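You operate a simulated robot arm through the tools that you are given. There is no shell and no other tool. Be economical: measure what you need, move in short steps, check, and stop when the job is done.

The job below is to be done with a simulated two-armed robot. You get a single attempt, and the scene is never put back.

## Task
Take the beige cloth from the top of the wooden counter and lay it out flat on the top of the grey counter board.

Only the result counts: the job must be done as asked and must still hold three seconds after the hand-in. Knocking over, shifting, dropping, spilling or breaking anything else fails it. Flat cloth is picked up by pressing the open fingertips on it (5 to 10 N) and closing them slowly along it; thin cloth reads only 2 to 8 mm in the jaws.

## Robot
Two 7-joint arms with two-finger parallel grippers on one trunk, on a base that drives. Base frame: it is fixed to the floor where the robot stands at the start and does not move with it; the origin is under the middle of the robot, x ahead of it, y to its left, z up; the surface under the hand at the start is at about z = 1.07. Units: m, degrees, N and s.
The left shoulder is at the start at [0.07, 0.188, 1.265], the right one opposite. With the tool pointing down near the work surface each hand reaches from about 0.32 to 0.8 m from the robot's upright axis, wherever it stands, measured 20 degrees to its own side. Places, roughly: top of the grey counter board [0.6, 1, 1.1]. Payload 3.91 kg a hand.
The tool frame of a hand sits at the grasp point between the pads (the TCP): z along the fingers, y along the line on which they close. The tips reach 0.03 m beyond it. Largest opening 0.11 m; finger width 0.02, thickness 0.01; the body of the gripper, 0.048 by 0.112 m, starts 0.055 m behind the TCP.
Orientation is that of the tool frame in the base frame, as a unit quaternion [x, y, z, w]. With the fingers straight down and closing along the base's y, the tool's x points along the base's -x, its y along +y and its z along -z.

## Interface
- The arms move only by the tool step_arm. It takes "left_deltas", "right_deltas" or both (then of equal length, played together; a hand with none holds still); each is text: rows parted by semicolons, each of 7 numbers parted by spaces: the shift along the base's x, y, z in m, then the turn, a rotation vector about the base's x, y, z in degrees, then the gripper command, from -1 (fully open) to 1 (shut), values between in proportion. In form: x y z rx ry rz claw; .... A call has 1 to 10 rows; each row shifts and turns the commanded pose from where the row before left it. Rows are played at 5 a second. More than 0.05 m and 8.6 degrees between two rows, or a gripper value outside its range, and nothing of the call is played. Where a pose cannot be reached the arm comes as near as it can. A force on the tool above 40 N (or 10 N above the force at the start of the call, whichever is more), or a blocked arm, ends the call early, and 0.2 s more pass. The fingers move at their own pace (about 0.072 m/s each) and stop on an object; they squeeze with about 25 N. The grip force told is the motor's: it shows also when the fingers shut on nothing. Time passes only in rows, and 0.2 s behind the last, so rows that do not move let the fingers close. It gives the time, the measured TCP pose, the force on the tool (base axes), the opening and the grip force at its end, in the units of the frame above (readings bear some noise), with the torque about the TCP (base axes, N m) and any sound that the robot's microphone picked up, and new pictures: "show" is both (left out), scene, wrist or none (wrist: the cameras of the hands that moved).
- Cameras (640 x 400 px; columns grow to the right, rows downward): "scene" is now at [0.1527, -0.0023, 1.504]; the picture's right is [0.16, -0.99, -0.00], its down [-0.54, -0.09, -0.84] and it looks along [0.83, 0.13, -0.54] (base axes); focal length 214 px, centre (320, 200). "left" rides on the left gripper at [0.072, -0.017, -0.103] in its tool frame; the picture's right is [0.23, 0.97, 0.00], its down [-0.76, 0.18, -0.62] and it looks along [-0.61, 0.14, 0.78] (tool axes); focal length 222 px, centre (320, 200). "right" rides on the right gripper at [0.072, 0.017, -0.103] in its tool frame; the picture's right is [-0.23, 0.97, 0.00], its down [-0.76, -0.18, -0.62] and it looks along [-0.61, -0.14, 0.78] (tool axes); focal length 222 px, centre (320, 200).
- lift_body(by): slides the trunk up (or, below 0, down) by that many m; the arms and the scene camera ride with it, the base frame stays. It gives what a move gives, with no picture.
- roll_base(legs): drives the robot by 1 to 6 legs, each [ahead, turn to the left] in m and degrees, along the robot's own axes; the way and the turn of a leg run together, so that a leg with both is an arc; at most 1.5 m and 180 degrees a leg. The arms and the cameras ride along, it lands a little off, and it stops where it bumps. It gives what a move gives, and a new picture of the scene camera.
- aim_head(pan, tilt): turns the head with the scene camera to pan (to the left, within 86 degrees either way) and tilt (down, from -29 to 69), counted from straight ahead of the robot. It gives what a move gives, and a new picture of the scene camera.
- measure_at(camera, pixels): for up to 12 pixels [column, row] of the newest picture of that camera ("zoom" is the newest enlarged one), the place [x, y, z] in the base frame of the surface seen there, good to about 0.002 m, but the place of the scene camera against the robot may be out by one fixed shift of up to 0.025 m in any direction. It takes no simulated time.
- inspect(camera, box): a new picture of the part [left, top, right, bottom] of that camera's present view, enlarged. It takes no simulated time.
- sign_off(): hands the job in; it is judged then, once.

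Go step by step. Measure first, check grasps and placings, and put right what went wrong. The budget is 80 turns and 260 pictures, counting those below and the enlarged ones. Unless the task says otherwise, let go and move clear before handing in, and close with one line.

The tools are called after "Emit:" by a JSON object that holds its "api" and its "payload". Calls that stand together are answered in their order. step_arm: Moves the arms, as the interface text tells. Its arguments: {"type":"object","properties":{"left_deltas":{"type":"string"},"right_deltas":{"type":"string"},"show":{"type":"string","enum":["both","scene","wrist","none"]}},"required":[]} The other tools are called the same way: lift_body (by) slides the trunk up or down; roll_base (legs) drives the base; aim_head (pan, tilt) turns the head that bears the scene camera; measure_at (camera, pixels) gives the place of the surface under pixels of a picture; inspect (camera, box) takes an enlarged picture of a part of a camera's view; sign_off () hands the job in.

At the start:

```text
t: 0.0
left_ee_pos: [0.386, 0.0299, 1.3135]
left_orientation: [-0.001, 1.0, 0.0, 0.0]
left_wrist_force: [-0.7, 0.0, -0.3]
left_wrist_torque: [-0.04, -0.02, -0.02]
left_finger_gap: 0.1098
left_finger_force: 0.0
right_ee_pos: [0.4951, -0.3625, 1.2885]
right_orientation: [0.0, 1.0, 0.0, 0.0]
right_wrist_force: [0.7, -0.2, 0.7]
right_wrist_torque: [0.01, 0.01, -0.03]
right_finger_gap: 0.11
right_finger_force: 0.1
trunk travel left (down, up): [-0.775, 0.165]
robot x, y, heading: [0.0022, 0.0021, -0.0]
head pan, tilt: [9.0, 33.0]
```

scene: 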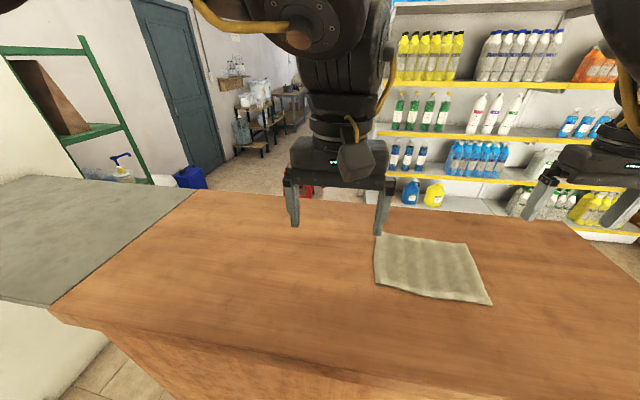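
right: 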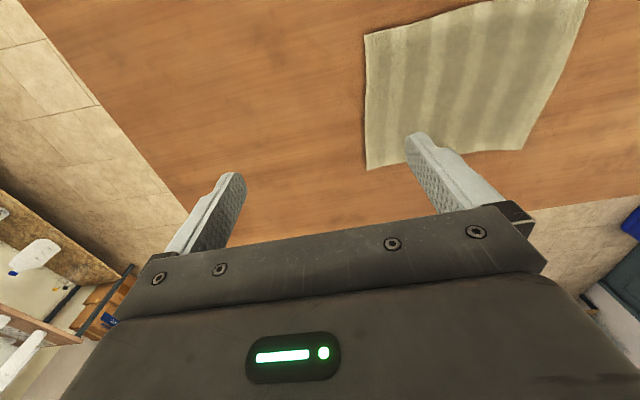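
left: 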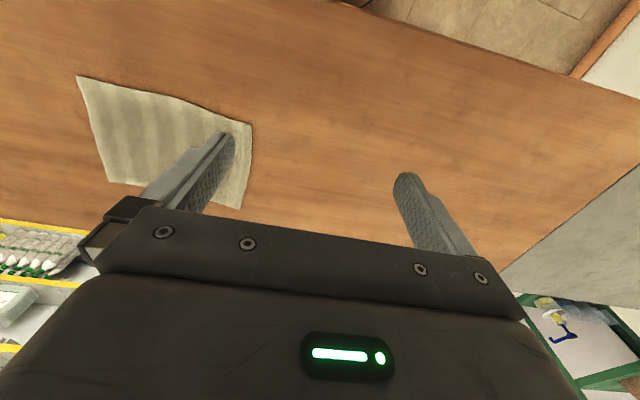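

The cloth lies at scene pixels (376,235)-(491,304), the grey board at left. I measure both.

Emit:
{"api": "measure_at", "payload": {"camera": "scene", "pixels": [[379, 238], [464, 245], [487, 301], [377, 284], [430, 265], [186, 194], [55, 303], [82, 177], [5, 295], [60, 230], [300, 330], [420, 320]]}}

Emit:
{"api": "measure_at", "payload": {"camera": "right", "pixels": [[370, 40], [370, 165], [520, 145], [580, 5], [460, 80], [300, 120]]}}

Emit:
{"api": "measure_at", "payload": {"camera": "left", "pixels": [[82, 80], [112, 180], [248, 126], [240, 204], [160, 120], [350, 100], [600, 250]]}}

Emit:
{"api": "aim_head", "payload": {"pan": 60, "tilt": 35}}

```text
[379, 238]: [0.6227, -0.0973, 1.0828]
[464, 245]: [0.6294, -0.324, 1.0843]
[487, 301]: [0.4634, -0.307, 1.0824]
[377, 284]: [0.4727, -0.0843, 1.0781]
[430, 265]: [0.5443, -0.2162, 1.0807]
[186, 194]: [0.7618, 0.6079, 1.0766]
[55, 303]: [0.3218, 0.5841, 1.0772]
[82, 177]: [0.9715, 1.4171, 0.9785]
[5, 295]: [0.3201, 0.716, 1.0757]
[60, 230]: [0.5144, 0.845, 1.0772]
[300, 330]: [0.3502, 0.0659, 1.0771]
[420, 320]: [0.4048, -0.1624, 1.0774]
```

```text
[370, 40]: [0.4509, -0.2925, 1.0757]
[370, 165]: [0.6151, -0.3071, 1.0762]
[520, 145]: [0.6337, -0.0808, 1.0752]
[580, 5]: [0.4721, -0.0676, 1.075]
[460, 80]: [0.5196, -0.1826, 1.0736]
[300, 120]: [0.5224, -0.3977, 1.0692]
```

```text
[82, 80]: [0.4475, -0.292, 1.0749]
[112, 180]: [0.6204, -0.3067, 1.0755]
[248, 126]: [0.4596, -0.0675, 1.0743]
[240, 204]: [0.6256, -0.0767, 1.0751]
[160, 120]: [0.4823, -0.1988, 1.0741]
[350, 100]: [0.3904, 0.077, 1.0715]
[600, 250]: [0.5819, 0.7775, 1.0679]
```

```text
t: 1.2
left_ee_pos: [0.3863, 0.0288, 1.3134]
left_orientation: [0.0, 1.0, 0.0, 0.001]
left_wrist_force: [-0.8, 0.1, 0.7]
left_wrist_torque: [0.0, 0.03, 0.0]
left_finger_gap: 0.1101
left_finger_force: 0.0
right_ee_pos: [0.4938, -0.3626, 1.2877]
right_orientation: [0.0, 1.0, 0.0, 0.0]
right_wrist_force: [-0.4, 0.0, -0.2]
right_wrist_torque: [0.02, -0.03, 0.0]
right_finger_gap: 0.11
right_finger_force: 0.2
trunk travel left (down, up): [-0.775, 0.165]
robot x, y, heading: [-0.0014, 0.002, 0.3]
head pan, tilt: [60.0, 35.0]
```

scene: 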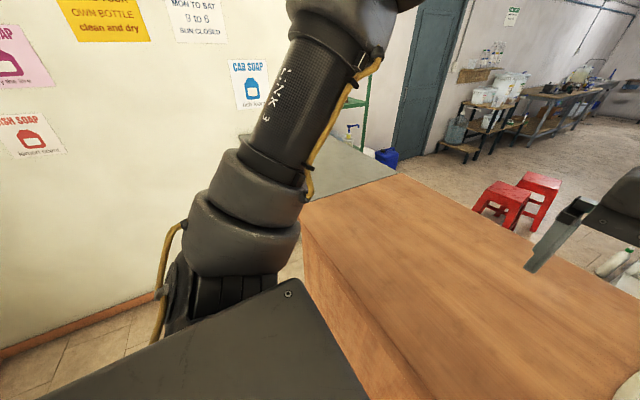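

The cloth is about 0.23 (y) x 0.165 (x) m with its left edge at y≈-0.07, and the board is flush with the counter from y≈0.6. I plan to pull the cloth by its left edge across with the left hand, so it trails flat, and first move the base to y≈0.22.

Emit:
{"api": "roll_base", "payload": {"legs": [[0, 90], [0.22, 0], [0, -90]]}}

Emit:
{"api": "aim_head", "payload": {"pan": 15, "tilt": 40}}

```text
t: 6.4
left_ee_pos: [-0.0229, 0.4787, 1.3231]
left_orientation: [-0.7, 0.714, 0.015, 0.012]
left_wrist_force: [1.8, 0.7, 0.8]
left_wrist_torque: [0.0, 0.04, 0.0]
left_finger_gap: 0.1101
left_finger_force: 0.1
right_ee_pos: [0.386, 0.5802, 1.3]
right_orientation: [-0.69, 0.724, 0.025, 0.001]
right_wrist_force: [-1.0, 1.3, 1.1]
right_wrist_torque: [-0.01, -0.05, 0.03]
right_finger_gap: 0.1102
right_finger_force: 0.0
trunk travel left (down, up): [-0.775, 0.165]
robot x, y, heading: [-0.0053, 0.1377, 82.6]
head pan, tilt: [60.0, 35.0]
stopped in leg 2: the robot was blocked; the commanded pose is now the measured one
```

scene: 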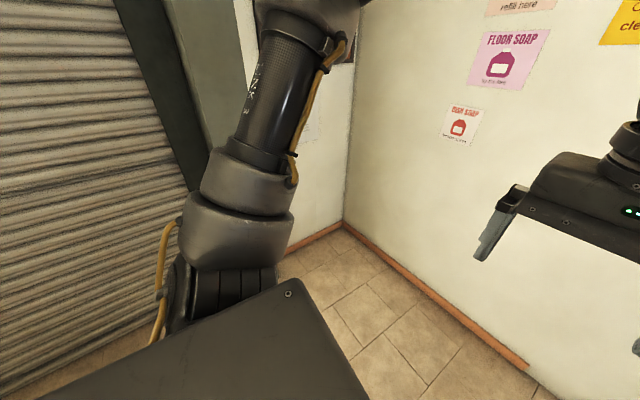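

```text
t: 7.5
left_ee_pos: [-0.0238, 0.5097, 1.3148]
left_orientation: [-0.702, 0.712, 0.004, 0.005]
left_wrist_force: [-0.3, 1.2, 0.1]
left_wrist_torque: [0.0, 0.02, 0.04]
left_finger_gap: 0.1103
left_finger_force: 0.0
right_ee_pos: [0.3789, 0.6122, 1.2918]
right_orientation: [-0.697, 0.717, 0.013, 0.0]
right_wrist_force: [-0.8, 0.0, -0.3]
right_wrist_torque: [-0.01, 0.02, 0.03]
right_finger_gap: 0.1099
right_finger_force: 0.0
trunk travel left (down, up): [-0.775, 0.165]
robot x, y, heading: [-0.0055, 0.1371, 82.7]
head pan, tilt: [15.0, 40.0]
```

scene: 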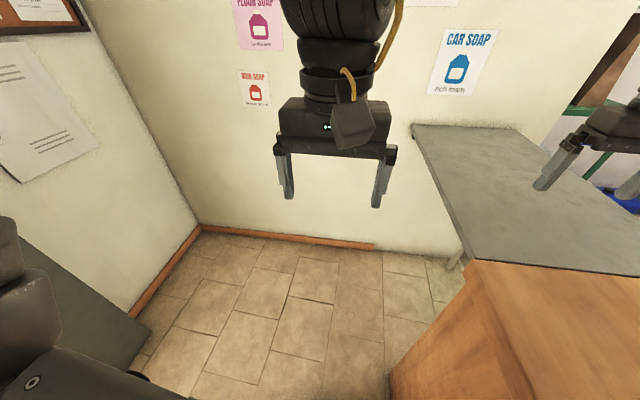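

The base was blocked after 0.135 m. I measure what is around: counter corner (480,265), dark slab (80,300), wall.

Emit:
{"api": "measure_at", "payload": {"camera": "scene", "pixels": [[478, 265], [395, 385], [80, 300], [120, 360], [30, 260], [300, 235], [415, 128], [470, 250], [515, 130], [560, 200], [640, 275], [390, 240]]}}

Emit:
{"api": "inspect", "payload": {"camera": "scene", "box": [380, 100, 640, 400]}}

```text
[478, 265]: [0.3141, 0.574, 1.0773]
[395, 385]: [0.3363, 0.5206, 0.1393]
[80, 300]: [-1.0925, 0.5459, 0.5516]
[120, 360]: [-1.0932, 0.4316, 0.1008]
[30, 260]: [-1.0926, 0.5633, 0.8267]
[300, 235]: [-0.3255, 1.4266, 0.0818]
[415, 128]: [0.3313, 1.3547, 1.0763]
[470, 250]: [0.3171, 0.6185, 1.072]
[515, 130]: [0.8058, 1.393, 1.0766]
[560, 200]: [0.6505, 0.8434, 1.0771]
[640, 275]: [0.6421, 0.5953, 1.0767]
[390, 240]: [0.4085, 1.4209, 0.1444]
```

```text
1.33 times, centred on (510, 250) of scene
```

zoom: 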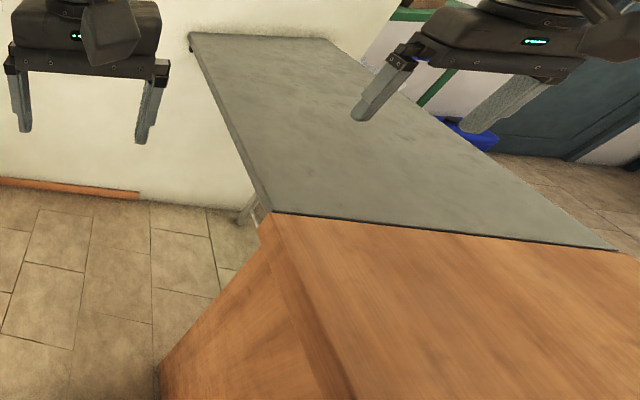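

The board spans x 0.31–0.80, y 0.60–1.39, flush with the counter at 1.077. The base likely brushed the counter side, so I turn away a bit and go on.

Emit:
{"api": "roll_base", "payload": {"legs": [[0, 22], [0.11, 0]]}}

```text
t: 9.9
left_ee_pos: [-0.1845, 0.5702, 1.3182]
left_orientation: [0.822, -0.57, -0.007, -0.007]
left_wrist_force: [-0.2, 0.2, 0.8]
left_wrist_torque: [0.03, 0.01, -0.01]
left_finger_gap: 0.11
left_finger_force: 0.0
right_ee_pos: [0.1525, 0.812, 1.2971]
right_orientation: [0.818, -0.575, -0.015, 0.0]
right_wrist_force: [0.1, 0.0, 0.3]
right_wrist_torque: [0.05, 0.01, 0.0]
right_finger_gap: 0.1098
right_finger_force: 0.1
trunk travel left (down, up): [-0.775, 0.165]
robot x, y, heading: [-0.0318, 0.2445, 104.8]
head pan, tilt: [15.0, 40.0]
```

scene: 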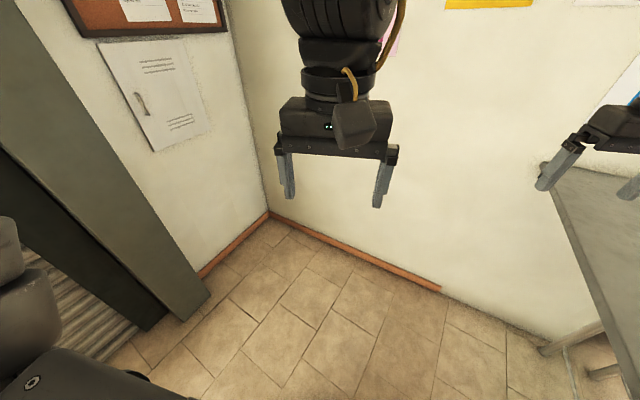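

Free now at y=0.245. I turn back to face the counter.

Emit:
{"api": "roll_base", "payload": {"legs": [[0, -104.8], [0.03, 0]]}}

Emit:
{"api": "aim_head", "payload": {"pan": 0, "tilt": 45}}

```text
t: 15.2
left_ee_pos: [0.3545, 0.2981, 1.3212]
left_orientation: [-0.04, 0.999, -0.001, 0.012]
left_wrist_force: [-0.5, -0.5, 1.0]
left_wrist_torque: [-0.03, -0.05, -0.04]
left_finger_gap: 0.1102
left_finger_force: 0.0
right_ee_pos: [0.4945, -0.0915, 1.2996]
right_orientation: [-0.034, 0.999, 0.009, 0.015]
right_wrist_force: [-0.2, -0.1, 0.8]
right_wrist_torque: [-0.01, -0.05, 0.0]
right_finger_gap: 0.1104
right_finger_force: 0.1
trunk travel left (down, up): [-0.775, 0.165]
robot x, y, heading: [-0.0047, 0.2445, -1.2]
head pan, tilt: [15.0, 40.0]
```

scene: 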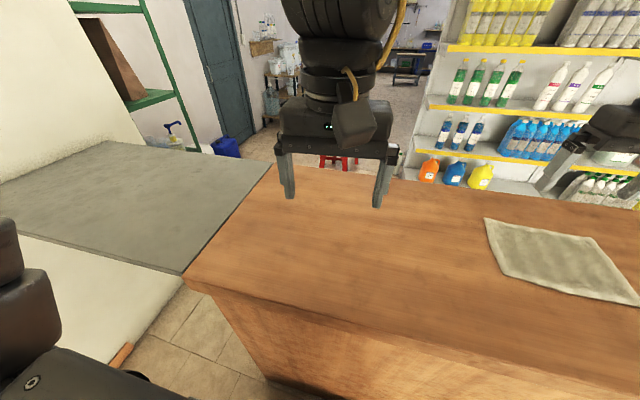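

```text
t: 15.9
left_ee_pos: [0.3616, 0.2979, 1.3177]
left_orientation: [-0.039, 0.999, 0.0, 0.009]
left_wrist_force: [0.3, 0.2, -0.6]
left_wrist_torque: [-0.01, 0.0, 0.0]
left_finger_gap: 0.1099
left_finger_force: 0.2
right_ee_pos: [0.5019, -0.0924, 1.2945]
right_orientation: [-0.032, 0.999, 0.01, 0.011]
right_wrist_force: [0.0, -0.1, -0.5]
right_wrist_torque: [0.03, -0.01, -0.01]
right_finger_gap: 0.1101
right_finger_force: 0.1
trunk travel left (down, up): [-0.775, 0.165]
robot x, y, heading: [0.0006, 0.2445, -1.4]
head pan, tilt: [0.0, 45.0]
```

scene: 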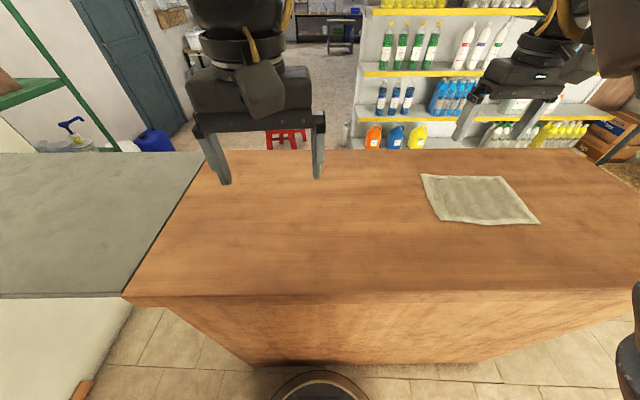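

Base is at y=0.245, facing the counter. I move the right hand aside and bring the left hand above the cloth's left edge, jaws 0.03 m open.

Emit:
{"api": "step_arm", "payload": {"left_deltas": "0.0185 -0.04 -0.011 0 0 -0.85 -0.45;0.0185 -0.04 -0.011 0 0 -0.85 -0.45;0.0185 -0.04 -0.011 0 0 -0.85 -0.45;0.0185 -0.04 -0.011 0 0 -0.85 -0.45;0.0185 -0.04 -0.011 0 0 -0.85 -0.45;0.0185 -0.04 -0.011 0 0 -0.85 -0.45;0.0185 -0.04 -0.011 0 0 -0.85 -0.45;0.0185 -0.04 -0.011 0 0 -0.85 -0.45;0.0185 -0.04 -0.011 0 0 -0.85 -0.45;0.0185 -0.04 -0.011 0 0 -0.85 -0.45", "right_deltas": "-0.015 -0.04 0.01 0 0 0 -1;-0.015 -0.04 0.01 0 0 0 -1;-0.015 -0.04 0.01 0 0 0 -1;-0.015 -0.04 0.01 0 0 0 -1;-0.015 -0.04 0.01 0 0 0 -1;-0.015 -0.04 0.01 0 0 0 -1;-0.015 -0.04 0.01 0 0 0 -1;-0.015 0 0.01 0 0 0 -1;0 0 0 0 0 0 -1;0 0 0 0 0 0 -1"}}

```text
t: 18.1
left_ee_pos: [0.4834, 0.0998, 1.2029]
left_orientation: [0.014, 1.0, -0.024, 0.008]
left_wrist_force: [0.5, -0.1, -0.3]
left_wrist_torque: [0.0, 0.0, 0.01]
left_finger_gap: 0.0797
left_finger_force: 0.1
left hand out of reach, approached as far as the arm can: row 6, 7, 8, 9, 10
right_ee_pos: [0.391, -0.3813, 1.3724]
right_orientation: [-0.034, 0.999, 0.011, 0.012]
right_wrist_force: [-1.1, -0.1, 0.3]
right_wrist_torque: [0.01, 0.0, -0.04]
right_finger_gap: 0.1099
right_finger_force: 0.0
right hand out of reach, approached as far as the arm can: row 4, 5
trunk travel left (down, up): [-0.775, 0.165]
robot x, y, heading: [-0.0022, 0.241, -1.4]
head pan, tilt: [0.0, 45.0]
```

scene: 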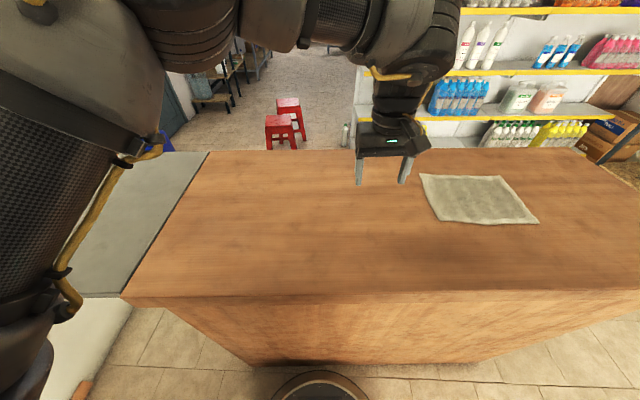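
right: 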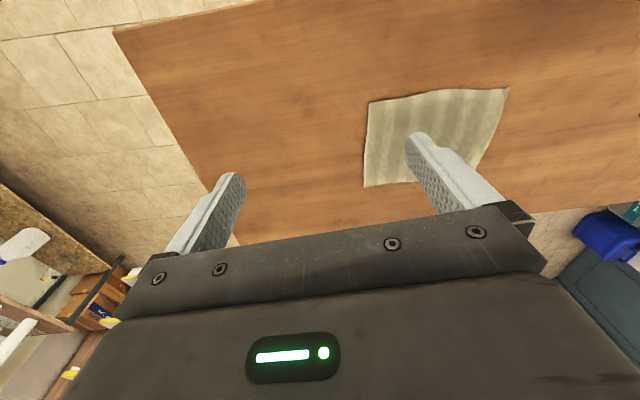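
left: 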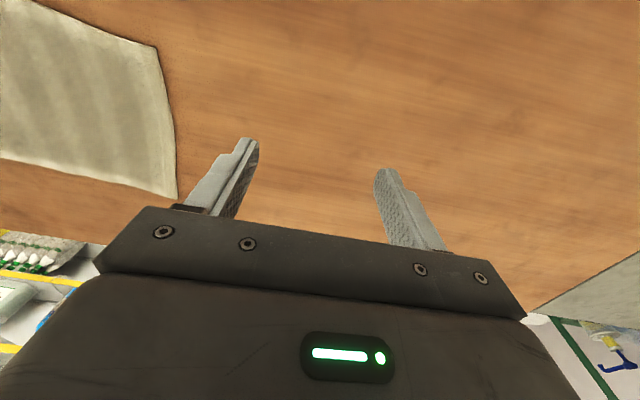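

The left hand can only cross to y≈0.10, so I'll relay: the right hand pulls the cloth to the middle, then the left takes over. Swap the hands' positions now.

Emit:
{"api": "step_arm", "payload": {"left_deltas": "-0.01 0.035 0.01 0 0 0 -1;-0.01 0.035 0.01 0 0 0 -1;-0.01 0.035 0.01 0 0 0 -1;-0.01 0.035 0.01 0 0 0 -1;-0.01 0.035 0.01 0 0 0 -1;-0.01 0.035 0.01 0 0 0 -1;-0.01 0.035 0.01 0 0 0 -1;-0.01 0.035 0.01 0 0 0 -1;-0.01 0.035 0.01 0 0 0 -1;-0.01 0.035 0.01 0 0 0 -1", "right_deltas": "0.0154 0.0281 -0.0172 0 0 -0.8 0.45;0.0154 0.0281 -0.0172 0 0 -0.8 0.45;0.0154 0.0281 -0.0172 0 0 -0.8 0.45;0.0154 0.0281 -0.0172 0 0 -0.8 0.45;0.0154 0.0281 -0.0172 0 0 -0.8 0.45;0.0154 0.0281 -0.0172 0 0 -0.8 0.45;0.0154 0.0281 -0.0172 0 0 -0.8 0.45;0.0154 0.0281 -0.0172 0 0 -0.8 0.45;0.0154 0.0281 -0.0172 0 0 -0.8 0.45;0.0154 0.0281 -0.0172 0 0 -0.8 0.45"}}

```text
t: 20.3
left_ee_pos: [0.3586, 0.4288, 1.2842]
left_orientation: [0.034, 0.999, 0.0, 0.012]
left_wrist_force: [-0.4, 0.0, 0.0]
left_wrist_torque: [0.02, -0.04, 0.02]
left_finger_gap: 0.1099
left_finger_force: 0.1
left hand out of reach, approached as far as the arm can: row 10
right_ee_pos: [0.5439, -0.0983, 1.2071]
right_orientation: [0.038, 0.999, 0.009, 0.014]
right_wrist_force: [-0.4, 0.4, 0.1]
right_wrist_torque: [0.03, -0.02, 0.01]
right_finger_gap: 0.0304
right_finger_force: 0.0
right hand out of reach, approached as far as the arm can: row 2
trunk travel left (down, up): [-0.775, 0.165]
robot x, y, heading: [-0.0, 0.2422, -1.3]
head pan, tilt: [0.0, 45.0]
```

scene: 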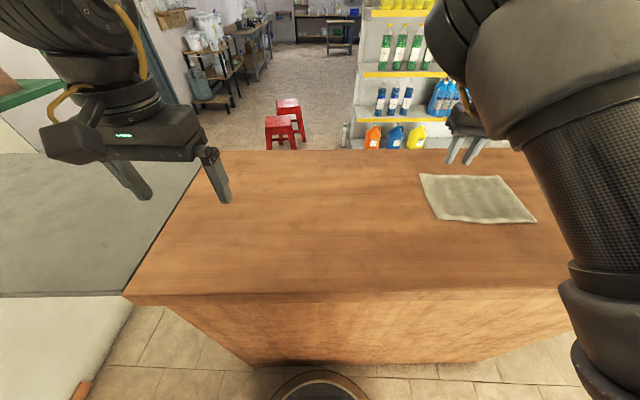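
right: 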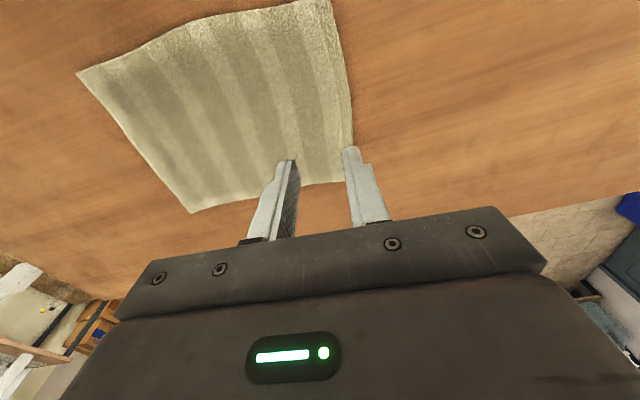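
left: 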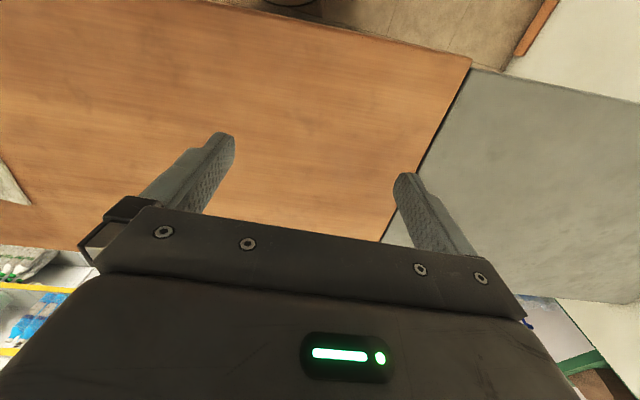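

I check the cloth's left edge in the right-hand view, (330,5) to (350,140).

Emit:
{"api": "measure_at", "payload": {"camera": "right", "pixels": [[328, 5], [350, 130], [342, 80], [325, 182], [192, 210], [80, 75], [400, 120], [220, 120]]}}

```text
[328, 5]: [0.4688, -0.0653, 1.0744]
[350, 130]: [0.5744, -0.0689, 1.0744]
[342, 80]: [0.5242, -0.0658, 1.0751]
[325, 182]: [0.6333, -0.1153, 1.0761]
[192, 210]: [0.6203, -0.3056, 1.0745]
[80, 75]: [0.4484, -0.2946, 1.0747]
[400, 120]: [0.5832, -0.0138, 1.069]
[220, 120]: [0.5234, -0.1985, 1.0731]
```

Cloth edge at y≈-0.067, top z≈1.0745; the TCP should touch at z≈1.105. Going down to just above.

Emit:
{"api": "step_arm", "payload": {"right_deltas": "0 0 -0.03 0 0 0 0.45;0 0 -0.03 0 0 0 0.45;0 0 -0.03 0 0 0 0.45;0 0 -0.005 0 0 0 0.45;0 0 0 0 0 0 0.45", "show": "wrist"}}

```text
t: 21.5
left_ee_pos: [0.3632, 0.4309, 1.2817]
left_orientation: [0.033, 0.999, -0.002, 0.011]
left_wrist_force: [-0.5, 0.6, -0.2]
left_wrist_torque: [0.01, 0.0, -0.01]
left_finger_gap: 0.1098
left_finger_force: 0.0
right_ee_pos: [0.5467, -0.1004, 1.1098]
right_orientation: [0.036, 0.999, 0.008, 0.012]
right_wrist_force: [0.8, 0.0, -0.9]
right_wrist_torque: [0.04, -0.03, 0.0]
right_finger_gap: 0.0304
right_finger_force: 0.1
trunk travel left (down, up): [-0.775, 0.165]
robot x, y, heading: [-0.0019, 0.2414, -1.2]
head pan, tilt: [0.0, 45.0]
```

right: 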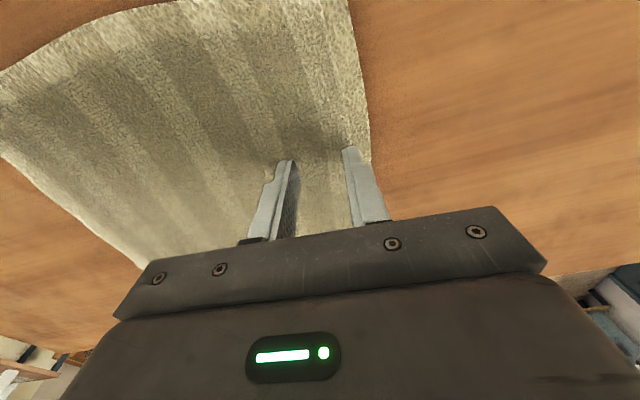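

Both tips are over the cloth just inside its edge (355,150). I press in small steps.

Emit:
{"api": "step_arm", "payload": {"right_deltas": "0 0 -0.004 0 0 0 0.45;0 0 -0.003 0 0 0 0.45;0 0 0 0 0 0 0.45", "show": "none"}}

```text
t: 22.3
left_ee_pos: [0.363, 0.431, 1.2832]
left_orientation: [0.033, 0.999, -0.001, 0.01]
left_wrist_force: [-0.7, -0.7, 0.4]
left_wrist_torque: [0.02, -0.04, 0.0]
left_finger_gap: 0.11
left_finger_force: 0.1
right_ee_pos: [0.5466, -0.1007, 1.104]
right_orientation: [0.037, 0.999, 0.008, 0.013]
right_wrist_force: [1.8, -0.1, 5.2]
right_wrist_torque: [-0.02, -0.05, 0.03]
right_finger_gap: 0.0302
right_finger_force: 0.0
trunk travel left (down, up): [-0.775, 0.165]
robot x, y, heading: [-0.0001, 0.2391, -1.4]
head pan, tilt: [0.0, 45.0]
```

Contact at 5 N; press slightly more and close slowly.

Emit:
{"api": "step_arm", "payload": {"right_deltas": "0 0 -0.0015 0 0 0 0.45;0 0 0 0 0 0 0.52;0 0 0 0 0 0 0.6;0 0 0 0 0 0 0.68;0 0 0 0 0 0 0.76;0 0 0 0 0 0 0.84;0 0 0 0 0 0 0.92;0 0 0 0 0 0 1;0 0 0 0 0 0 1;0 0 0 0 0 0 1", "show": "wrist"}}

```text
t: 24.5
left_ee_pos: [0.3612, 0.4312, 1.283]
left_orientation: [0.033, 0.999, 0.0, 0.011]
left_wrist_force: [0.2, 0.0, -0.2]
left_wrist_torque: [-0.03, 0.01, -0.02]
left_finger_gap: 0.1101
left_finger_force: 0.1
right_ee_pos: [0.5453, -0.0984, 1.1041]
right_orientation: [0.037, 0.999, 0.007, 0.013]
right_wrist_force: [-0.4, 1.7, 14.1]
right_wrist_torque: [0.09, 0.02, 0.01]
right_finger_gap: 0.0037
right_finger_force: 25.2
trunk travel left (down, up): [-0.775, 0.165]
robot x, y, heading: [-0.0036, 0.2399, -1.2]
head pan, tilt: [0.0, 45.0]
```

right: 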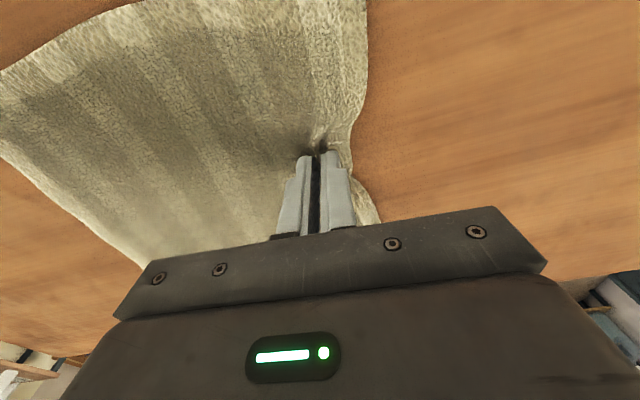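

The cloth is pinched at 3.7 mm. I lift slightly and pull it to the left, testing first over 0.1 m, and move the left hand further away.

Emit:
{"api": "step_arm", "payload": {"right_deltas": "0 0 0.006 0 0 0 1;0 0.005 0.006 0 0 0 1;0 0.015 0 0 0 0 1;0 0.02 0 0 0 0 1;0 0.02 0 0 0 0 1;0 0.02 0 0 0 0 1;0 0.02 0 0 0 0 1;0 0 0 0 0 0 1", "left_deltas": "0 0.025 0 0 0 0 -1;0 0.025 0 0 0 0 -1;0 0.025 0 0 0 0 -1;0 0.025 0 0 0 0 -1;0 0.025 0 0 0 0 -1;0 0.025 0 0 0 0 -1;0 0.025 0 0 0 0 -1;0 0.025 0 0 0 0 -1"}}

```text
t: 26.3
left_ee_pos: [0.3545, 0.4396, 1.2757]
left_orientation: [0.033, 0.999, -0.002, 0.01]
left_wrist_force: [0.0, 1.1, 0.3]
left_wrist_torque: [-0.04, 0.03, 0.0]
left_finger_gap: 0.1098
left_finger_force: 0.0
left hand out of reach, approached as far as the arm can: row 1, 2, 3, 4, 5, 6, 7, 8
right_ee_pos: [0.5438, -0.0199, 1.1026]
right_orientation: [0.057, 0.998, 0.018, 0.002]
right_wrist_force: [-0.1, -2.1, 6.0]
right_wrist_torque: [-0.09, 0.02, 0.04]
right_finger_gap: 0.0038
right_finger_force: 24.5
trunk travel left (down, up): [-0.775, 0.165]
robot x, y, heading: [0.0001, 0.2438, -1.1]
head pan, tilt: [0.0, 45.0]
```

scene: 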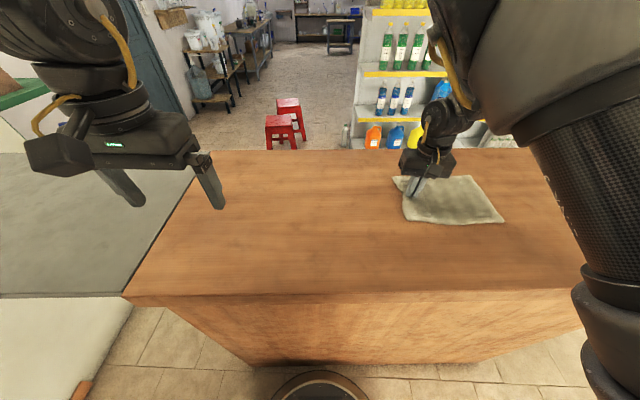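
right: 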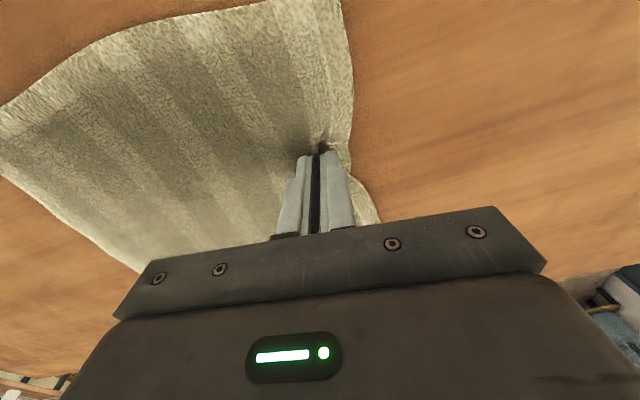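
left: 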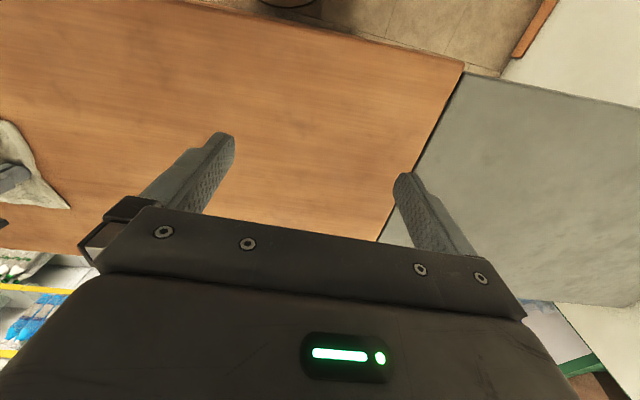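

The cloth trails flat and follows. I continue the pull with a bit more height, and take the left hand outwards.

Emit:
{"api": "step_arm", "payload": {"right_deltas": "0 0.01 0.01 0 0 0 1;0 0.03 0 0 0 0 1;0 0.03 0 0 0 0 1;-0.003 0.03 0 0 0 0 1;-0.003 0.03 0 0 0 0 1;-0.003 0.03 0 0 0 0 1;-0.003 0.03 0 0 0 0 1;-0.003 0.03 0 0 0 0 1;0 0 0 0 0 0 1", "left_deltas": "0.02 0.01 0.01 0 0 0 -1;0.02 0.025 0 0 0 0 -1;0.02 0.025 0 0 0 0 -1;0.02 0.025 0 0 0 0 -1;0.02 0.025 0 0 0 0 -1;0.02 0.025 0 0 0 0 -1;0.02 0.025 0 0 0 0 -1;0 0.025 0 0 0 0 -1;0 0 0 0 0 0 -1"}}

```text
t: 28.3
left_ee_pos: [0.35, 0.4438, 1.2733]
left_orientation: [0.034, 0.999, 0.0, 0.009]
left_wrist_force: [0.7, -0.7, 0.7]
left_wrist_torque: [0.02, -0.03, -0.01]
left_finger_gap: 0.1098
left_finger_force: 0.0
left hand out of reach, approached as far as the arm can: row 1, 2, 3, 4, 5, 6, 7, 8
right_ee_pos: [0.5621, -0.0032, 1.1206]
right_orientation: [0.055, 0.998, 0.024, 0.003]
right_wrist_force: [0.4, -0.1, -0.4]
right_wrist_torque: [-0.03, 0.0, 0.07]
right_finger_gap: 0.0035
right_finger_force: 24.9
right hand out of reach, approached as far as the arm can: row 1, 2, 3, 4, 5, 6, 7, 8
trunk travel left (down, up): [-0.775, 0.165]
robot x, y, heading: [-0.0018, 0.2416, -1.2]
head pan, tilt: [0.0, 45.0]
```

scene: 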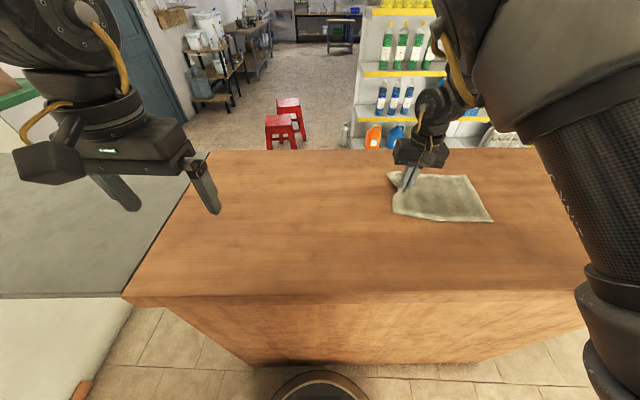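
right: 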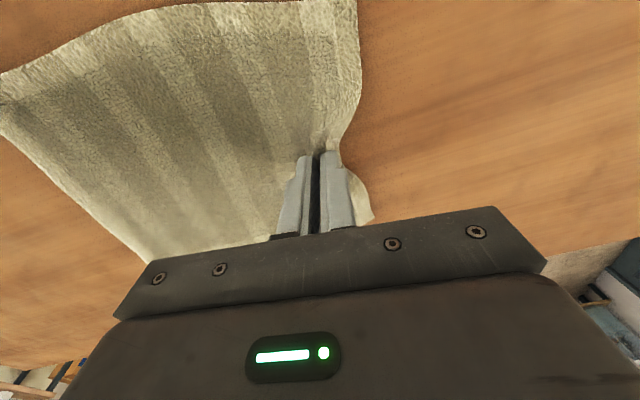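
left: 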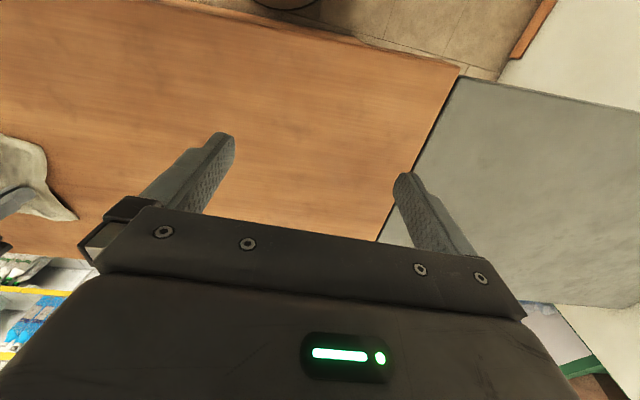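

Both arms have reached joint limits, but the cloth is held and trails well. I use the base's turn to sweep the cloth leftwards along the counter instead, first 20 degrees.

Emit:
{"api": "roll_base", "payload": {"legs": [[0, 20]]}}

```text
t: 30.2
left_ee_pos: [0.2614, 0.5504, 1.2741]
left_orientation: [-0.136, 0.991, -0.001, 0.008]
left_wrist_force: [-0.3, -0.2, 0.1]
left_wrist_torque: [0.0, 0.0, -0.02]
left_finger_gap: 0.1103
left_finger_force: 0.1
right_ee_pos: [0.6126, 0.1988, 1.1224]
right_orientation: [-0.113, 0.993, 0.029, 0.0]
right_wrist_force: [0.4, 0.5, 0.4]
right_wrist_torque: [0.03, 0.02, -0.05]
right_finger_gap: 0.0037
right_finger_force: 25.4
trunk travel left (down, up): [-0.775, 0.165]
robot x, y, heading: [-0.0008, 0.2422, 18.4]
head pan, tilt: [0.0, 45.0]
stopped in leg 1: the robot was blocked; the commanded pose is now the measured one
```

scene: 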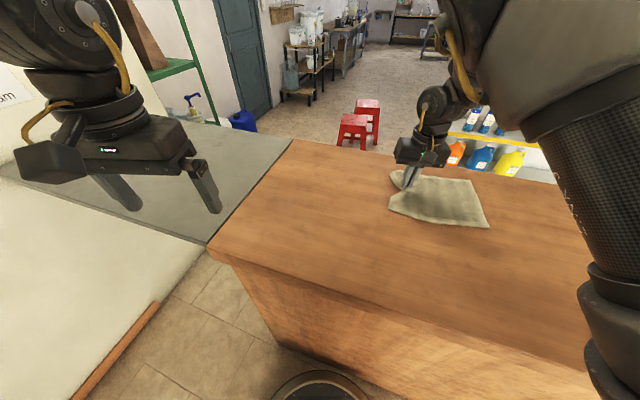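

The cloth follows well, hand now at (0.61,0.20). The base seems to touch the counter in the turn, so I back off a little and turn further.

Emit:
{"api": "roll_base", "payload": {"legs": [[-0.06, 0], [0, 22]]}}

```text
t: 32.3
left_ee_pos: [0.0719, 0.6083, 1.2735]
left_orientation: [-0.323, 0.946, 0.002, 0.008]
left_wrist_force: [-0.2, 0.2, 0.4]
left_wrist_torque: [-0.01, 0.03, -0.03]
left_finger_gap: 0.1102
left_finger_force: 0.0
right_ee_pos: [0.5286, 0.4138, 1.1215]
right_orientation: [-0.302, 0.953, 0.027, -0.006]
right_wrist_force: [0.0, -0.1, -0.4]
right_wrist_torque: [0.01, 0.02, -0.08]
right_finger_gap: 0.0033
right_finger_force: 24.4
trunk travel left (down, up): [-0.775, 0.165]
robot x, y, heading: [-0.0556, 0.2248, 40.4]
head pan, tilt: [0.0, 45.0]
```

scene: 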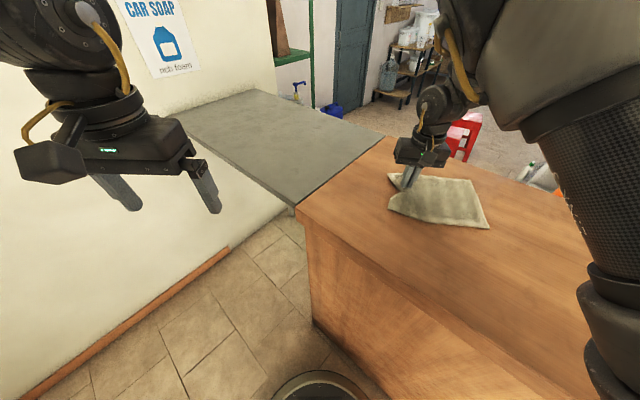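

Works well; hand at (0.53,0.41) just before the board. Turn 22° more, then correct with the arm towards +x/+y.

Emit:
{"api": "roll_base", "payload": {"legs": [[0, 22]]}}

Emit:
{"api": "step_arm", "payload": {"right_deltas": "0.01 0.01 0 0 0 0 1;0.015 0.02 0 0 0 0 1;0.015 0.02 0 0 0 0 1;0.015 0.02 0 0 0 0 1;0.015 0.02 0 0 0 0 1;0 0 0 0 0 0 1"}}

```text
t: 33.8
left_ee_pos: [-0.0771, 0.6271, 1.2742]
left_orientation: [-0.493, 0.87, 0.003, 0.009]
left_wrist_force: [0.0, -0.4, 0.0]
left_wrist_torque: [0.0, -0.02, -0.01]
left_finger_gap: 0.1099
left_finger_force: 0.0
right_ee_pos: [0.4199, 0.6118, 1.1225]
right_orientation: [-0.472, 0.881, 0.026, -0.011]
right_wrist_force: [0.4, 0.3, -0.2]
right_wrist_torque: [-0.01, -0.03, -0.05]
right_finger_gap: 0.0033
right_finger_force: 25.4
trunk travel left (down, up): [-0.775, 0.165]
robot x, y, heading: [-0.0555, 0.2258, 61.6]
head pan, tilt: [0.0, 45.0]
```

scene: 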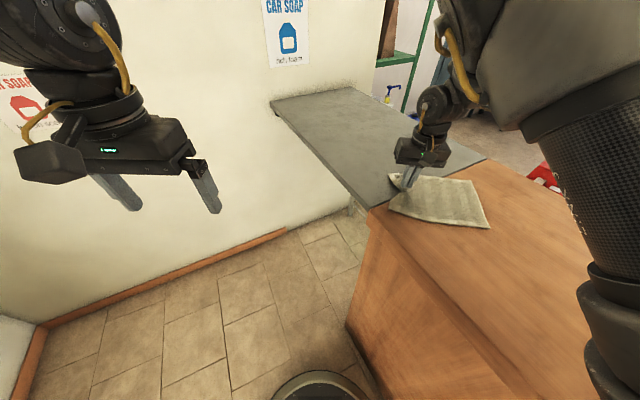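

```text
t: 35.2
left_ee_pos: [-0.0802, 0.6266, 1.2737]
left_orientation: [-0.493, 0.87, 0.003, 0.008]
left_wrist_force: [-0.4, -0.3, -1.5]
left_wrist_torque: [-0.02, -0.01, -0.03]
left_finger_gap: 0.1101
left_finger_force: 0.1
right_ee_pos: [0.4881, 0.7024, 1.1202]
right_orientation: [-0.471, 0.882, 0.025, -0.01]
right_wrist_force: [0.3, -0.4, 0.7]
right_wrist_torque: [0.02, 0.01, -0.04]
right_finger_gap: 0.0035
right_finger_force: 24.8
trunk travel left (down, up): [-0.775, 0.165]
robot x, y, heading: [-0.056, 0.2215, 61.8]
head pan, tilt: [0.0, 45.0]
```

scene: 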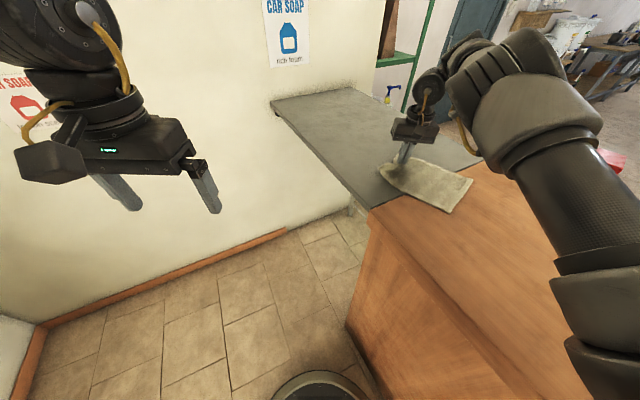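
right: 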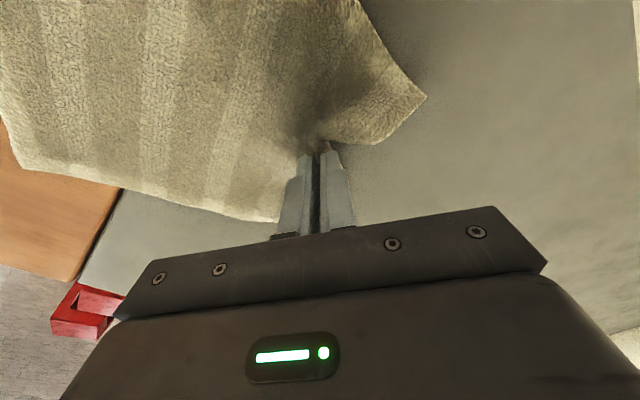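

The hand is over the board and the cloth trails half across the seam. I shift the hand to +x, then turn 13° and drive ahead along the board.

Emit:
{"api": "step_arm", "payload": {"right_deltas": "0.02 0.01 0 0 0 0 1;0.02 0.01 0 0 0 0 1;0.02 0 0 0 0 0 1;0 0 0 0 0 0 1", "show": "none"}}

Emit:
{"api": "roll_base", "payload": {"legs": [[0, 13], [0.08, 0]]}}

```text
t: 36.2
left_ee_pos: [-0.0766, 0.6275, 1.2724]
left_orientation: [-0.493, 0.87, 0.003, 0.008]
left_wrist_force: [0.0, 0.4, 0.5]
left_wrist_torque: [0.02, -0.01, -0.02]
left_finger_gap: 0.1098
left_finger_force: 0.0
right_ee_pos: [0.522, 0.7021, 1.1187]
right_orientation: [-0.471, 0.882, 0.026, -0.01]
right_wrist_force: [0.4, 1.2, 0.5]
right_wrist_torque: [-0.03, 0.01, -0.04]
right_finger_gap: 0.0032
right_finger_force: 24.9
right hand out of reach, approached as far as the arm can: row 2, 3
trunk travel left (down, up): [-0.775, 0.165]
robot x, y, heading: [-0.0527, 0.2248, 61.7]
head pan, tilt: [0.0, 45.0]
```

```text
t: 38.1
left_ee_pos: [-0.1536, 0.673, 1.2782]
left_orientation: [-0.588, 0.809, 0.007, 0.013]
left_wrist_force: [-1.0, -1.8, 0.1]
left_wrist_torque: [0.08, -0.05, -0.02]
left_finger_gap: 0.11
left_finger_force: 0.0
right_ee_pos: [0.4147, 0.884, 1.1301]
right_orientation: [-0.568, 0.822, 0.027, -0.006]
right_wrist_force: [-0.4, -0.2, 0.6]
right_wrist_torque: [0.07, -0.02, -0.06]
right_finger_gap: 0.0036
right_finger_force: 24.9
trunk travel left (down, up): [-0.775, 0.165]
robot x, y, heading: [-0.0315, 0.3009, 74.6]
head pan, tilt: [0.0, 45.0]
```

scene: 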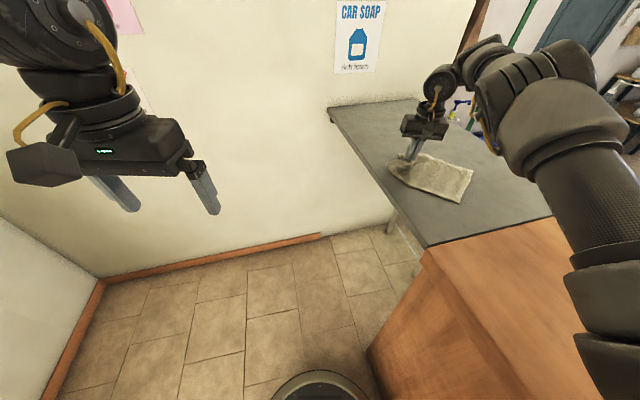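

The cloth is wholly on the board now (390–472, 150–203). I look closely and measure.

Emit:
{"api": "inspect", "payload": {"camera": "scene", "box": [340, 100, 540, 225]}}

Emit:
{"api": "measure_at", "payload": {"camera": "scene", "pixels": [[390, 163], [425, 154], [471, 170], [462, 202], [425, 190], [395, 178], [392, 190], [435, 175], [450, 185]]}}

Emit:
{"api": "inspect", "payload": {"camera": "right", "box": [0, 0, 640, 400]}}

```text
3.20 times, centred on (440, 162) of scene
```

zoom: 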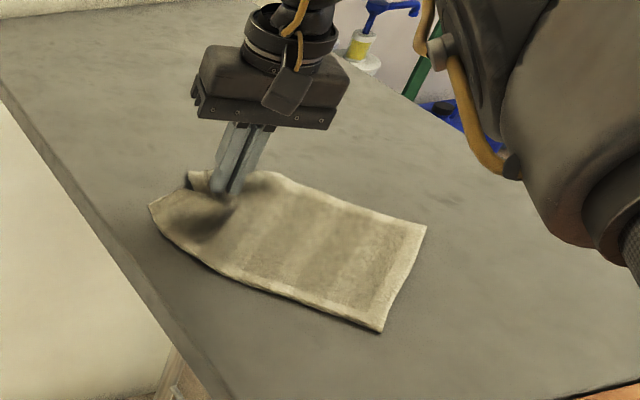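

```text
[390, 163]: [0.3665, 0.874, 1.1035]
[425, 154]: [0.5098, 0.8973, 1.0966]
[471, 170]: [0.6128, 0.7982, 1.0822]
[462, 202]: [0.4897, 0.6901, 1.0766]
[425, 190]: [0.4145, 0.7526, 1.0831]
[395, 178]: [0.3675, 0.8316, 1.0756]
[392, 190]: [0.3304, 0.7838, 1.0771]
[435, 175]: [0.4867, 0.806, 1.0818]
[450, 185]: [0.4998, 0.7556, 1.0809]
```

```text
1.00 times, centred on (320, 200) of right (not enlarged: the box is as wide or as high as the picture)
```

zoom: 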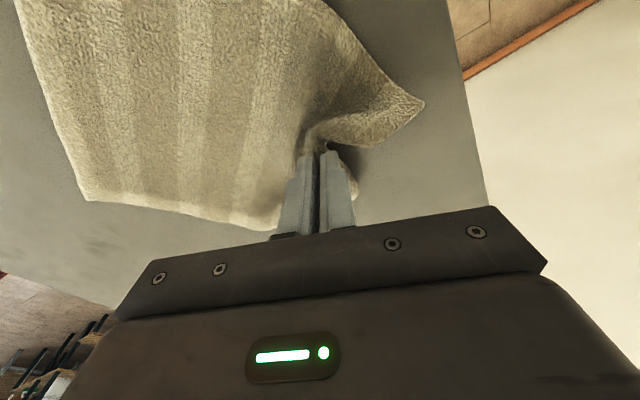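

Only the pinched edge is lifted. I lower it to the board and open slowly while lightly pressing to spread the fold.

Emit:
{"api": "step_arm", "payload": {"right_deltas": "0 0 -0.01 0 0 0 1;0 0 -0.008 0 0 0 1;0 0 0 0 0 0 1", "show": "none"}}

```text
t: 38.9
left_ee_pos: [-0.1479, 0.6843, 1.2737]
left_orientation: [-0.588, 0.808, 0.005, 0.01]
left_wrist_force: [0.4, 0.5, -0.1]
left_wrist_torque: [-0.03, 0.01, -0.01]
left_finger_gap: 0.1101
left_finger_force: 0.0
right_ee_pos: [0.4179, 0.8956, 1.1053]
right_orientation: [-0.569, 0.822, 0.025, -0.011]
right_wrist_force: [-0.5, 0.5, 0.6]
right_wrist_torque: [-0.05, 0.04, -0.06]
right_finger_gap: 0.0034
right_finger_force: 25.5
trunk travel left (down, up): [-0.775, 0.165]
robot x, y, heading: [-0.0382, 0.2991, 74.7]
head pan, tilt: [0.0, 45.0]
```

Emit:
{"api": "step_arm", "payload": {"right_deltas": "0 0 -0.003 0 0 0 1;0 0 0 0 0 0 0.85;0 0 0 0 0 0 0.75;0 0 0 0 0 0 0.65;0 0 0 0 0 0 0.55;0 0 0 0 0 0 0.45;0 0 0 0 0 0 0.4;0 0 0 0 0 0 0.4", "show": "both"}}

```text
t: 40.7
left_ee_pos: [-0.151, 0.6843, 1.2745]
left_orientation: [-0.589, 0.808, 0.005, 0.01]
left_wrist_force: [-0.5, 0.2, -0.1]
left_wrist_torque: [0.03, 0.04, 0.02]
left_finger_gap: 0.11
left_finger_force: 0.1
right_ee_pos: [0.4171, 0.8936, 1.1027]
right_orientation: [-0.57, 0.821, 0.026, -0.011]
right_wrist_force: [-1.4, 1.7, 11.1]
right_wrist_torque: [-0.05, -0.11, 0.0]
right_finger_gap: 0.0312
right_finger_force: 0.0
trunk travel left (down, up): [-0.775, 0.165]
robot x, y, heading: [-0.0371, 0.2979, 74.7]
head pan, tilt: [0.0, 45.0]
```

scene: 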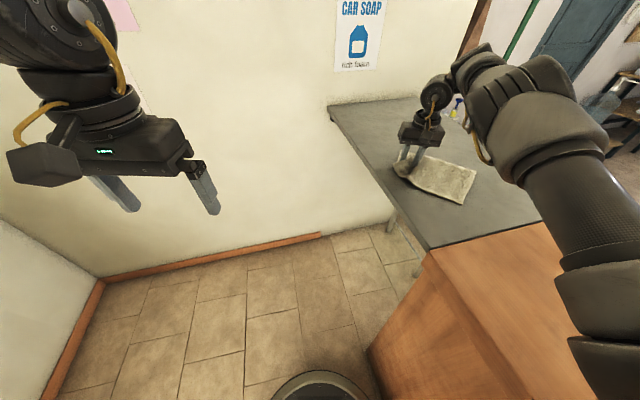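
right: 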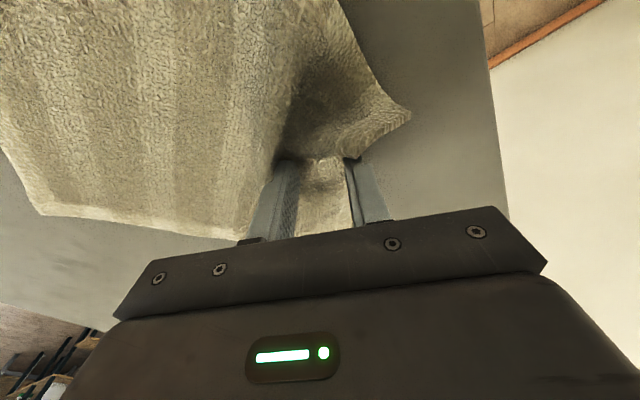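

The fold is opened. I lift clear and look.

Emit:
{"api": "step_arm", "payload": {"right_deltas": "0 0 0.01 0 0 0 0.4;0 0 0.03 0 0 0 0.4;0 0 0.04 0 0 0 0.4;0 0 0.04 0 0 0 0.4;0 0 0 0 0 0 0.4", "show": "both"}}

Emit:
{"api": "inspect", "payload": {"camera": "scene", "box": [360, 120, 520, 220]}}

```text
t: 41.9
left_ee_pos: [-0.1479, 0.6855, 1.2741]
left_orientation: [-0.588, 0.809, 0.005, 0.008]
left_wrist_force: [0.0, 0.1, 0.3]
left_wrist_torque: [-0.02, -0.03, 0.01]
left_finger_gap: 0.1101
left_finger_force: 0.0
right_ee_pos: [0.4267, 0.8728, 1.1982]
right_orientation: [-0.568, 0.822, 0.025, -0.012]
right_wrist_force: [0.5, -1.0, -0.4]
right_wrist_torque: [0.02, 0.01, -0.03]
right_finger_gap: 0.0331
right_finger_force: 0.1
right hand out of reach, approached as far as the arm can: row 3, 4
trunk travel left (down, up): [-0.775, 0.165]
robot x, y, heading: [-0.0395, 0.2974, 74.7]
head pan, tilt: [0.0, 45.0]
```

scene: 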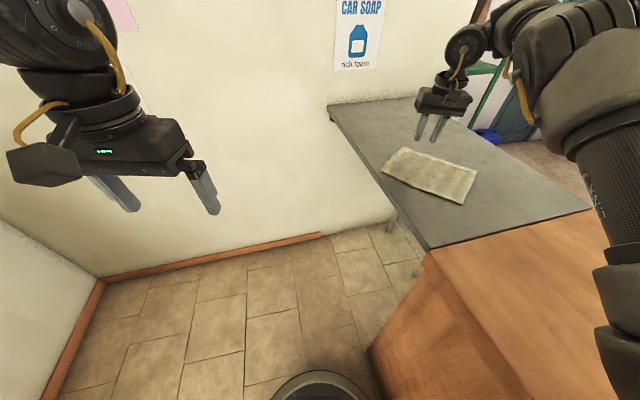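
right: 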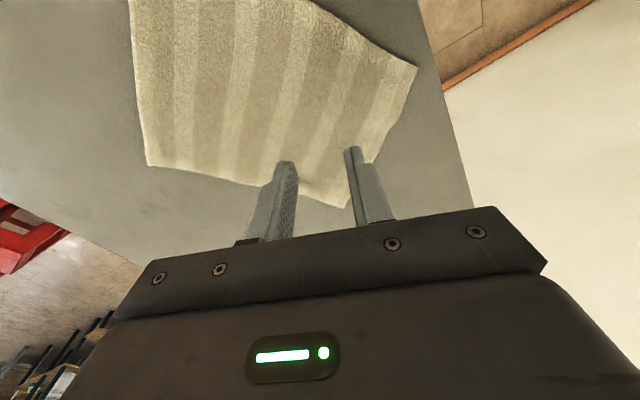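

```text
4.00 times, centred on (440, 170) of scene
```

zoom: 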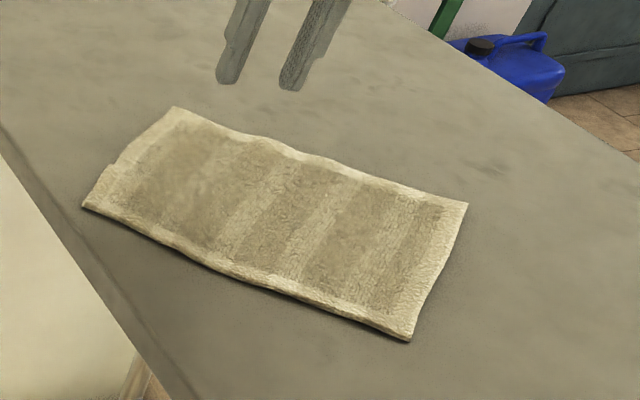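

The cloth lies flat and clear of the edges. I verify heights and corners with a few points.

Emit:
{"api": "measure_at", "payload": {"camera": "zoom", "pixels": [[85, 203], [175, 112], [465, 205], [408, 335], [140, 160], [250, 150], [300, 230], [200, 220], [380, 260], [20, 160], [320, 165]]}}

Emit:
{"api": "measure_at", "payload": {"camera": "right", "pixels": [[412, 70], [345, 202], [150, 162], [140, 5], [330, 130], [370, 120], [240, 100], [430, 120]]}}

```text
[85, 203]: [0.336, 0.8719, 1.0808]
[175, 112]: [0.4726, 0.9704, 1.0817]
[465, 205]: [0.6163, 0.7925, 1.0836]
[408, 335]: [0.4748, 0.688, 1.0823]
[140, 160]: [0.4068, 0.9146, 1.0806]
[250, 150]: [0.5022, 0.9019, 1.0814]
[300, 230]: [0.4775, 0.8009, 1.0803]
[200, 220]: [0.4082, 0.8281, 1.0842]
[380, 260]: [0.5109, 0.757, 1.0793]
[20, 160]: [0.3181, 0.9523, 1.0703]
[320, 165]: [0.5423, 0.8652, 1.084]
```

```text
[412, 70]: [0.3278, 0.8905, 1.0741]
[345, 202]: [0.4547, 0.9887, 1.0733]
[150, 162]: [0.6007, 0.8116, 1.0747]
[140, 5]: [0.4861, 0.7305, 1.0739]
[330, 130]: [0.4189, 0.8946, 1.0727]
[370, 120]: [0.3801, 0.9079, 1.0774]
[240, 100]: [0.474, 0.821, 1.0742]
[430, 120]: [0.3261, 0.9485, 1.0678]
```

The whole cloth lies on the board, within a few millimetres of flat, and the hand is 0.1 m above it. Handing in.

Emit:
{"api": "sign_off", "payload": {}}

```text
The job is handed in.
```

The beige cloth now lies flat on top of the grey counter board, all four corners on it and the nearest about 2 cm from the front edge; both hands are clear.
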